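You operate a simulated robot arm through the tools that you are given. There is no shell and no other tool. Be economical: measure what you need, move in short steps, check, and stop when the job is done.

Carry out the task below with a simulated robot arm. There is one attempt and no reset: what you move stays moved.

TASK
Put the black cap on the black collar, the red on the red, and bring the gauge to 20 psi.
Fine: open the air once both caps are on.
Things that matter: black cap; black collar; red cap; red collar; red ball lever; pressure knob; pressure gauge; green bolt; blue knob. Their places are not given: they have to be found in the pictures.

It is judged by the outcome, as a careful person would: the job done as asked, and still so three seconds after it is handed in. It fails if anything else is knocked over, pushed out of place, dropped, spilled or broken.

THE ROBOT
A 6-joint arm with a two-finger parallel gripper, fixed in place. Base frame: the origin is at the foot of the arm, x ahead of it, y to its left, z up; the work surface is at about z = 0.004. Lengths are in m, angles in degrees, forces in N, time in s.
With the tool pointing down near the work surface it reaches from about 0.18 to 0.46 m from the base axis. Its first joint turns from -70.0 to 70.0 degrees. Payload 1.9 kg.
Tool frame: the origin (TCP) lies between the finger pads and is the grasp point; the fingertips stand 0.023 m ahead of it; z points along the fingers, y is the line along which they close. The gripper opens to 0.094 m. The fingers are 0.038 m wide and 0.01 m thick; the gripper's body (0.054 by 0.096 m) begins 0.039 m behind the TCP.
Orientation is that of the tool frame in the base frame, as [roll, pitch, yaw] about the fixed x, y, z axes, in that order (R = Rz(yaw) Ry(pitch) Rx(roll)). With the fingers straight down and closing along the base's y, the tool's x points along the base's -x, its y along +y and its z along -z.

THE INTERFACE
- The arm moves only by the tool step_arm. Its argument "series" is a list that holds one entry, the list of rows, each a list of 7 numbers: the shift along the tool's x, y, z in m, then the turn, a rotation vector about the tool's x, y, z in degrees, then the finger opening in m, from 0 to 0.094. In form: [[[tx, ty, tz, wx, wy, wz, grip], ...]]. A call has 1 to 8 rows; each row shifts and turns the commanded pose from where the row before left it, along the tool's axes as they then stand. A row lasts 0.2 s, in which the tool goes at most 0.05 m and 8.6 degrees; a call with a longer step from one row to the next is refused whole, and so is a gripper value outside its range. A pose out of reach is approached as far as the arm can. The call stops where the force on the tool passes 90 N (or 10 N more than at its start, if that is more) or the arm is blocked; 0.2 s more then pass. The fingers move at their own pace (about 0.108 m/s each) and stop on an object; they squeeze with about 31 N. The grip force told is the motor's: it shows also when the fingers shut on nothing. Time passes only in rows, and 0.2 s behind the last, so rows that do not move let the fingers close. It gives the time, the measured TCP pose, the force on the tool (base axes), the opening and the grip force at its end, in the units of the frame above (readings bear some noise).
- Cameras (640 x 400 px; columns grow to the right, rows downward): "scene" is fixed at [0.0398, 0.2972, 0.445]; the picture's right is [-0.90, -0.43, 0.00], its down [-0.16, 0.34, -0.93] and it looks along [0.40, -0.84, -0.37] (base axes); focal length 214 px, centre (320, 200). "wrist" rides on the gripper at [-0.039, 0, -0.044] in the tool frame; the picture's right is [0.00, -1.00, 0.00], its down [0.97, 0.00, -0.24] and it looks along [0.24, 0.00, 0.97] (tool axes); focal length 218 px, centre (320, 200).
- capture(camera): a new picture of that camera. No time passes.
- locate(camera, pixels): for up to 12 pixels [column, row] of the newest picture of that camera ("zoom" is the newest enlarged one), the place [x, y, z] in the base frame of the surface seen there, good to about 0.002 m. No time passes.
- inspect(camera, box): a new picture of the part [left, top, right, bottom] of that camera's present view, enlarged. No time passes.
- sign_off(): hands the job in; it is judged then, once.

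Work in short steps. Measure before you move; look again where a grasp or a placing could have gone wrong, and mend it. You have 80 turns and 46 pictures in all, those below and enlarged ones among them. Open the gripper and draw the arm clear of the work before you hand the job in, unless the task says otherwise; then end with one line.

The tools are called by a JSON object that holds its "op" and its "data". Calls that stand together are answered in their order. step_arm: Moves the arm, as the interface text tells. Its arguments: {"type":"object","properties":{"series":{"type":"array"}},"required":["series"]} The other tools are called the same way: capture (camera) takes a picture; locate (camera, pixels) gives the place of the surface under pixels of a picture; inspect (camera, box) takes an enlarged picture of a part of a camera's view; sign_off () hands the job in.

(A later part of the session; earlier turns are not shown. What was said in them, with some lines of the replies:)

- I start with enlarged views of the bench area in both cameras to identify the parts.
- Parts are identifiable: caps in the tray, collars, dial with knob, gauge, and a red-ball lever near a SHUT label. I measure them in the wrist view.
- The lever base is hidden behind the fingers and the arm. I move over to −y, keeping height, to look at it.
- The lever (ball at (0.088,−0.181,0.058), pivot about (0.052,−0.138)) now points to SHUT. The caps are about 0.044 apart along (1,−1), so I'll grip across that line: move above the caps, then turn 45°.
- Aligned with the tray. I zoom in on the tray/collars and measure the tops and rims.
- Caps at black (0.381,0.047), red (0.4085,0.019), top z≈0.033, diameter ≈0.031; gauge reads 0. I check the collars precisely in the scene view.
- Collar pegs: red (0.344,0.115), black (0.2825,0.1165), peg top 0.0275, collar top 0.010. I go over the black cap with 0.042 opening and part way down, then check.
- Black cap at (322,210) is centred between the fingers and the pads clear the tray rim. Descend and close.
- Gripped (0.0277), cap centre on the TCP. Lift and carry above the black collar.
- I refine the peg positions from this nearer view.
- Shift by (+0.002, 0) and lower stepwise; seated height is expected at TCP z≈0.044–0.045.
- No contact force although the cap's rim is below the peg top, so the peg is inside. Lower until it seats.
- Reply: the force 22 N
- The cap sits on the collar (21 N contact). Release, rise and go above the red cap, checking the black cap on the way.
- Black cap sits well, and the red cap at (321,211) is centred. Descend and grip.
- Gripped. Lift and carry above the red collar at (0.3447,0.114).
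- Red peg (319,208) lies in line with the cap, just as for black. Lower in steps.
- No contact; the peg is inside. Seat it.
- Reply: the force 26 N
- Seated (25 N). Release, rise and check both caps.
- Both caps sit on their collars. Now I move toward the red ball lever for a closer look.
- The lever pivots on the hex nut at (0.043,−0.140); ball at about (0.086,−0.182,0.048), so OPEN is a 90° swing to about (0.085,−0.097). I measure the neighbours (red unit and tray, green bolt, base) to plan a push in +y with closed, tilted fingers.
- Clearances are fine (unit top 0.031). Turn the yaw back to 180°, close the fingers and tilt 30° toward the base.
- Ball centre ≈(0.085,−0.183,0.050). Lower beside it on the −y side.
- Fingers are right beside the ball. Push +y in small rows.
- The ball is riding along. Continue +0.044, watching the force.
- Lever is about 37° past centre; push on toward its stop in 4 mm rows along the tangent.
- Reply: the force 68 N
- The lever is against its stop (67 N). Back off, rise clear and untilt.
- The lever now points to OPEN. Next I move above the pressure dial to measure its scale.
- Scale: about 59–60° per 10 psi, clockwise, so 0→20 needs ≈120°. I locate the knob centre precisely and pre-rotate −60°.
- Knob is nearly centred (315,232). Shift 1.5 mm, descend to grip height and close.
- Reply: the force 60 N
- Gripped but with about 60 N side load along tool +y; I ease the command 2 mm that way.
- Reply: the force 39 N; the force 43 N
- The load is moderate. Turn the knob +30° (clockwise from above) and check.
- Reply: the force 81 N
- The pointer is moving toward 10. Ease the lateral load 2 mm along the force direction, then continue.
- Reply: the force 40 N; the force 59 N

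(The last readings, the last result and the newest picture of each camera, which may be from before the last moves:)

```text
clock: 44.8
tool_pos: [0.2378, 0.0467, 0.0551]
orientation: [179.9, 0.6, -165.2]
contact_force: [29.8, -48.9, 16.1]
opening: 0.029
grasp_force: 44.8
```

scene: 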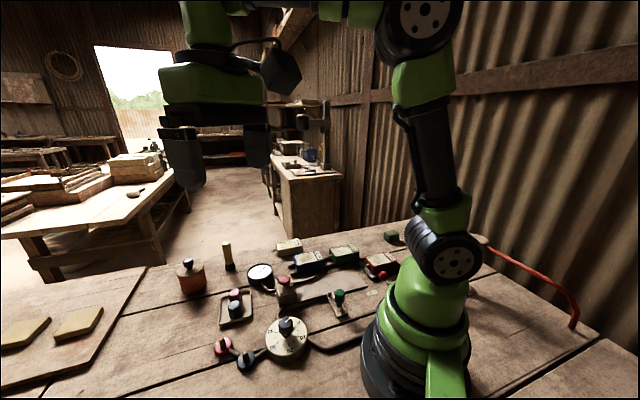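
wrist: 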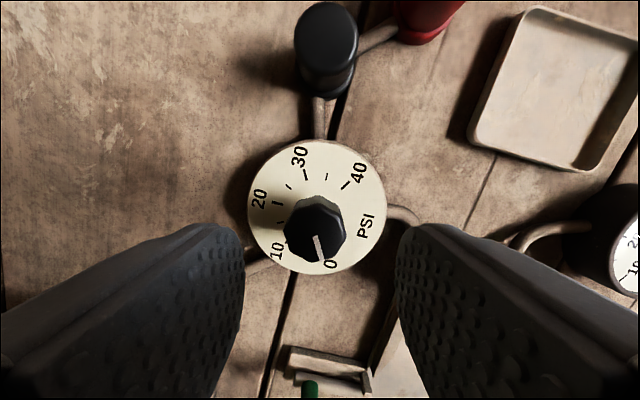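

Ease again and turn another 15°.

{"op": "step_arm", "data": {"series": [[[-0.0005, -0.0016, 0, 0, 0, 0, 0.015], [0, 0, 0, 0, 0, 7.5, 0.015], [0, 0, 0, 0, 0, 7.5, 0.015], [0, 0, 0, 0, 0, 0, 0.015]]]}}

{"op": "capture", "data": {"camera": "wrist"}}

```text
clock: 45.8
tool_pos: [0.2379, 0.0464, 0.0537]
orientation: [179.8, 0.1, -179.9]
contact_force: [16.2, 26.8, -5.6]
opening: 0.0291
grasp_force: 44.7
```

```text
9 pictures are left
```

wrist: 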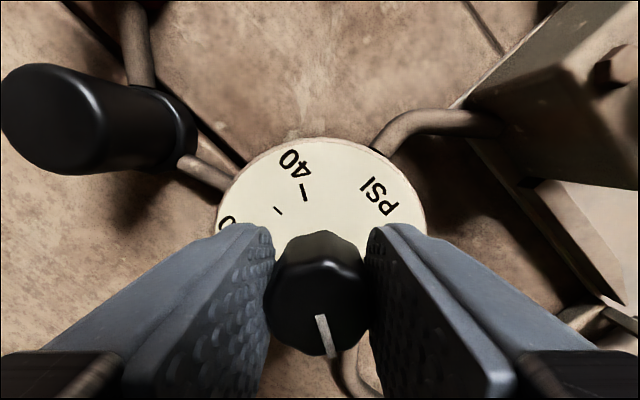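

The pointer has turned 60° (≈10 psi). Turn another 30°, then read forces.

{"op": "step_arm", "data": {"series": [[[0, 0, 0, 0, 0, 7.5, 0.015], [0, 0, 0, 0, 0, 7.5, 0.015], [0, 0, 0, 0, 0, 7.5, 0.015], [0, 0, 0, 0, 0, 7.5, 0.015], [0, 0, 0, 0, 0, 0, 0.015]]]}}

```text
clock: 47.0
tool_pos: [0.2388, 0.0443, 0.0539]
orientation: [179.8, 0.0, 149.9]
contact_force: [17.0, 39.3, -13.6]
opening: 0.0288
grasp_force: 45.5
```

{"op": "step_arm", "data": {"series": [[[0.0, 0.0011, 0, 0, 0, 0, 0.015], [0, 0, 0, 0, 0, 7.5, 0.015], [0, 0, 0, 0, 0, 7.5, 0.015], [0, 0, 0, 0, 0, 7.5, 0.015], [0, 0, 0, 0, 0, 0, 0.015]]]}}

{"op": "capture", "data": {"camera": "wrist"}}

{"op": "inspect", "data": {"camera": "scene", "box": [235, 250, 285, 300]}}

```text
clock: 48.2
tool_pos: [0.237, 0.0443, 0.0551]
orientation: [180.0, -0.2, 127.2]
contact_force: [9.8, -42.2, 3.5]
opening: 0.029
grasp_force: 44.5
```

```text
8 pictures are left
```

wrist: 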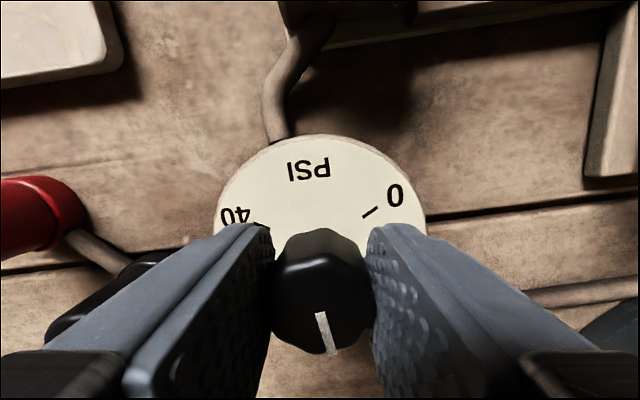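

```text
8.00 times, centred on (260, 275) of scene
```

zoom: 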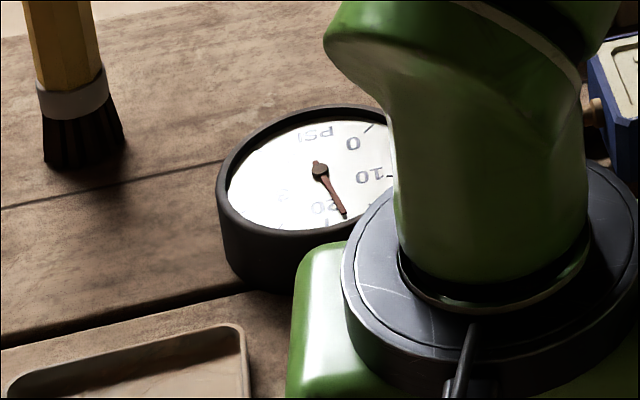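

Gauge is at ≈18 psi after 112.5°. Turn 7.5° more while easing the load.

{"op": "step_arm", "data": {"series": [[[-0.001, -0.0006, 0, 0, 0, 0, 0.015], [0, 0, 0, 0, 0, 7.5, 0.015], [0, 0, 0, 0, 0, 0, 0.015], [0, 0, 0, 0, 0, 0, 0.015]]]}}

{"op": "step_arm", "data": {"series": [[[0, 0, 0, 0, 0, 0, 0.05], [0, 0, 0, 0, 0, 0, 0.05], [0, 0, -0.035, 0, 0, 0, 0.05], [0, 0, -0.045, 0, 0, 0, 0.05], [0, 0, -0.045, 0, 0, 0, 0.05], [0, 0, 0, 0, 0, 0, 0.05]]]}}

{"op": "capture", "data": {"camera": "wrist"}}

```text
clock: 49.2
tool_pos: [0.2376, 0.0465, 0.054]
orientation: [-179.9, -0.3, 120.0]
contact_force: [-10.8, 20.0, -32.2]
opening: 0.0293
grasp_force: 44.8
```

```text
clock: 50.6
tool_pos: [0.2378, 0.044, 0.1794]
orientation: [179.9, -0.1, 120.0]
contact_force: [-0.1, -0.5, -0.4]
opening: 0.0499
grasp_force: 0.1
```

```text
6 pictures are left
```

wrist: 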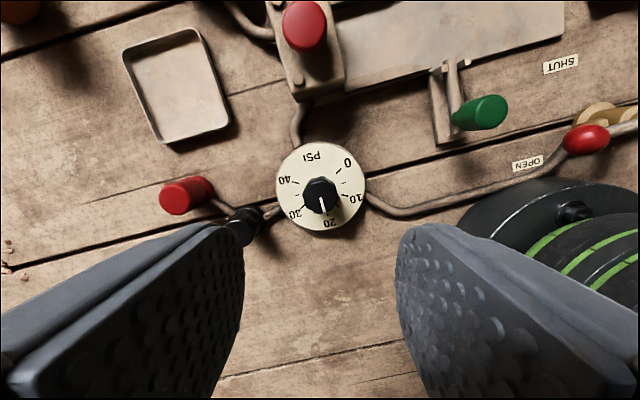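

Knob points near 20. I move toward the gauge to read it squarely.

{"op": "step_arm", "data": {"series": [[[-0.034, 0.009, -0.005, 0, 0, 0, 0.05], [-0.034, 0.009, -0.005, 0, 0, 0, 0.05], [-0.034, 0.009, -0.005, 0, 0, 0, 0.05], [-0.034, 0.009, -0.005, 0, 0, 0, 0.05], [0, 0, 0, 0, 0, 0, 0.05]]]}}

{"op": "inspect", "data": {"camera": "wrist", "box": [250, 60, 390, 220]}}

```text
clock: 51.8
tool_pos: [0.3369, -0.0571, 0.1987]
orientation: [179.8, -0.3, 120.0]
contact_force: [-0.8, -0.5, 0.5]
opening: 0.0502
grasp_force: 0.1
```

```text
2.50 times, centred on (320, 140) of wrist
```

zoom: 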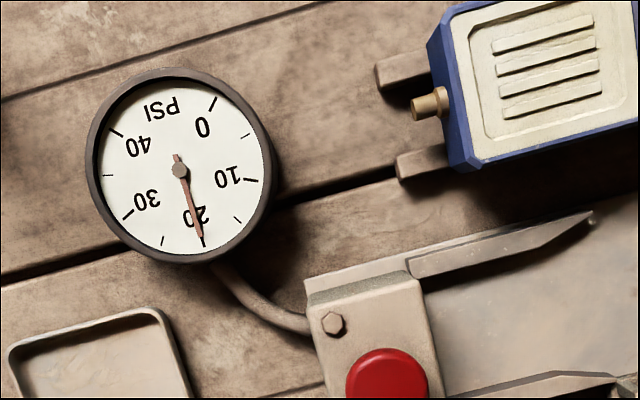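

The needle sits on the 20 tick. Raise the arm clear and take a last look at everything.

{"op": "step_arm", "data": {"series": [[[0, 0, -0.045, 0, 0, 0, 0.09], [0, 0, -0.045, 0, 0, 0, 0.09], [0, 0, -0.03, 0, 0, 0, 0.09], [0, 0, 0, 0, 0, 0, 0.09], [0, 0, 0, 0, 0, 0, 0.09], [0, 0, 0, 0, 0, 0, 0.09]]]}}

{"op": "inspect", "data": {"camera": "scene", "box": [170, 220, 410, 380]}}

{"op": "capture", "data": {"camera": "wrist"}}

```text
clock: 53.2
tool_pos: [0.3369, -0.0576, 0.319]
orientation: [179.8, -0.3, 119.9]
contact_force: [0.4, 0.4, 0.3]
opening: 0.0898
grasp_force: 0.1
```

```text
2.50 times, centred on (290, 300) of scene
```

zoom: 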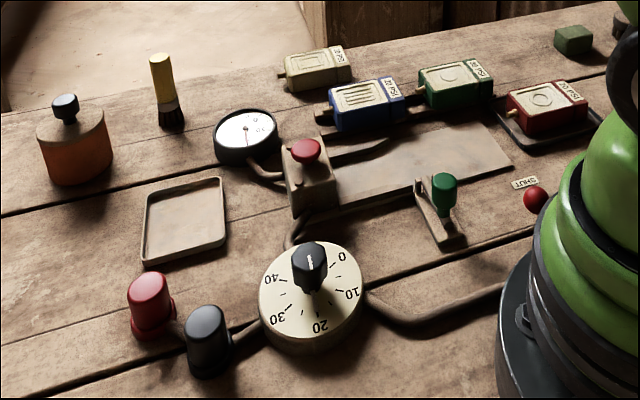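

```text
3 pictures are left
```

wrist: 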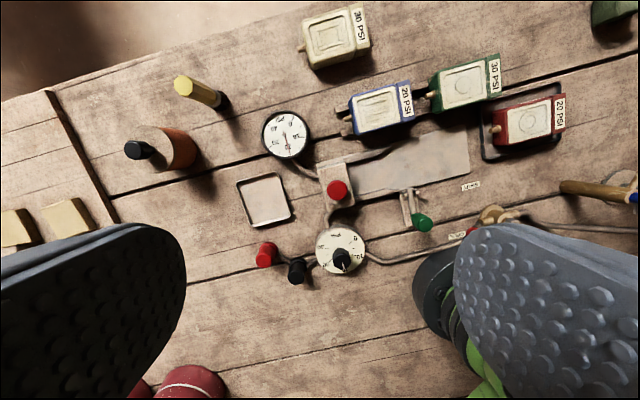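

Both caps are on, the lever is at OPEN, the gauge still reads 20 psi, and nothing else has moved. I hand it in.

{"op": "sign_off", "data": {}}

```text
The job is handed in.
```

The black cap is on the black collar, the red cap is on the red, the air was opened after both were on, and the gauge reads 20 psi.
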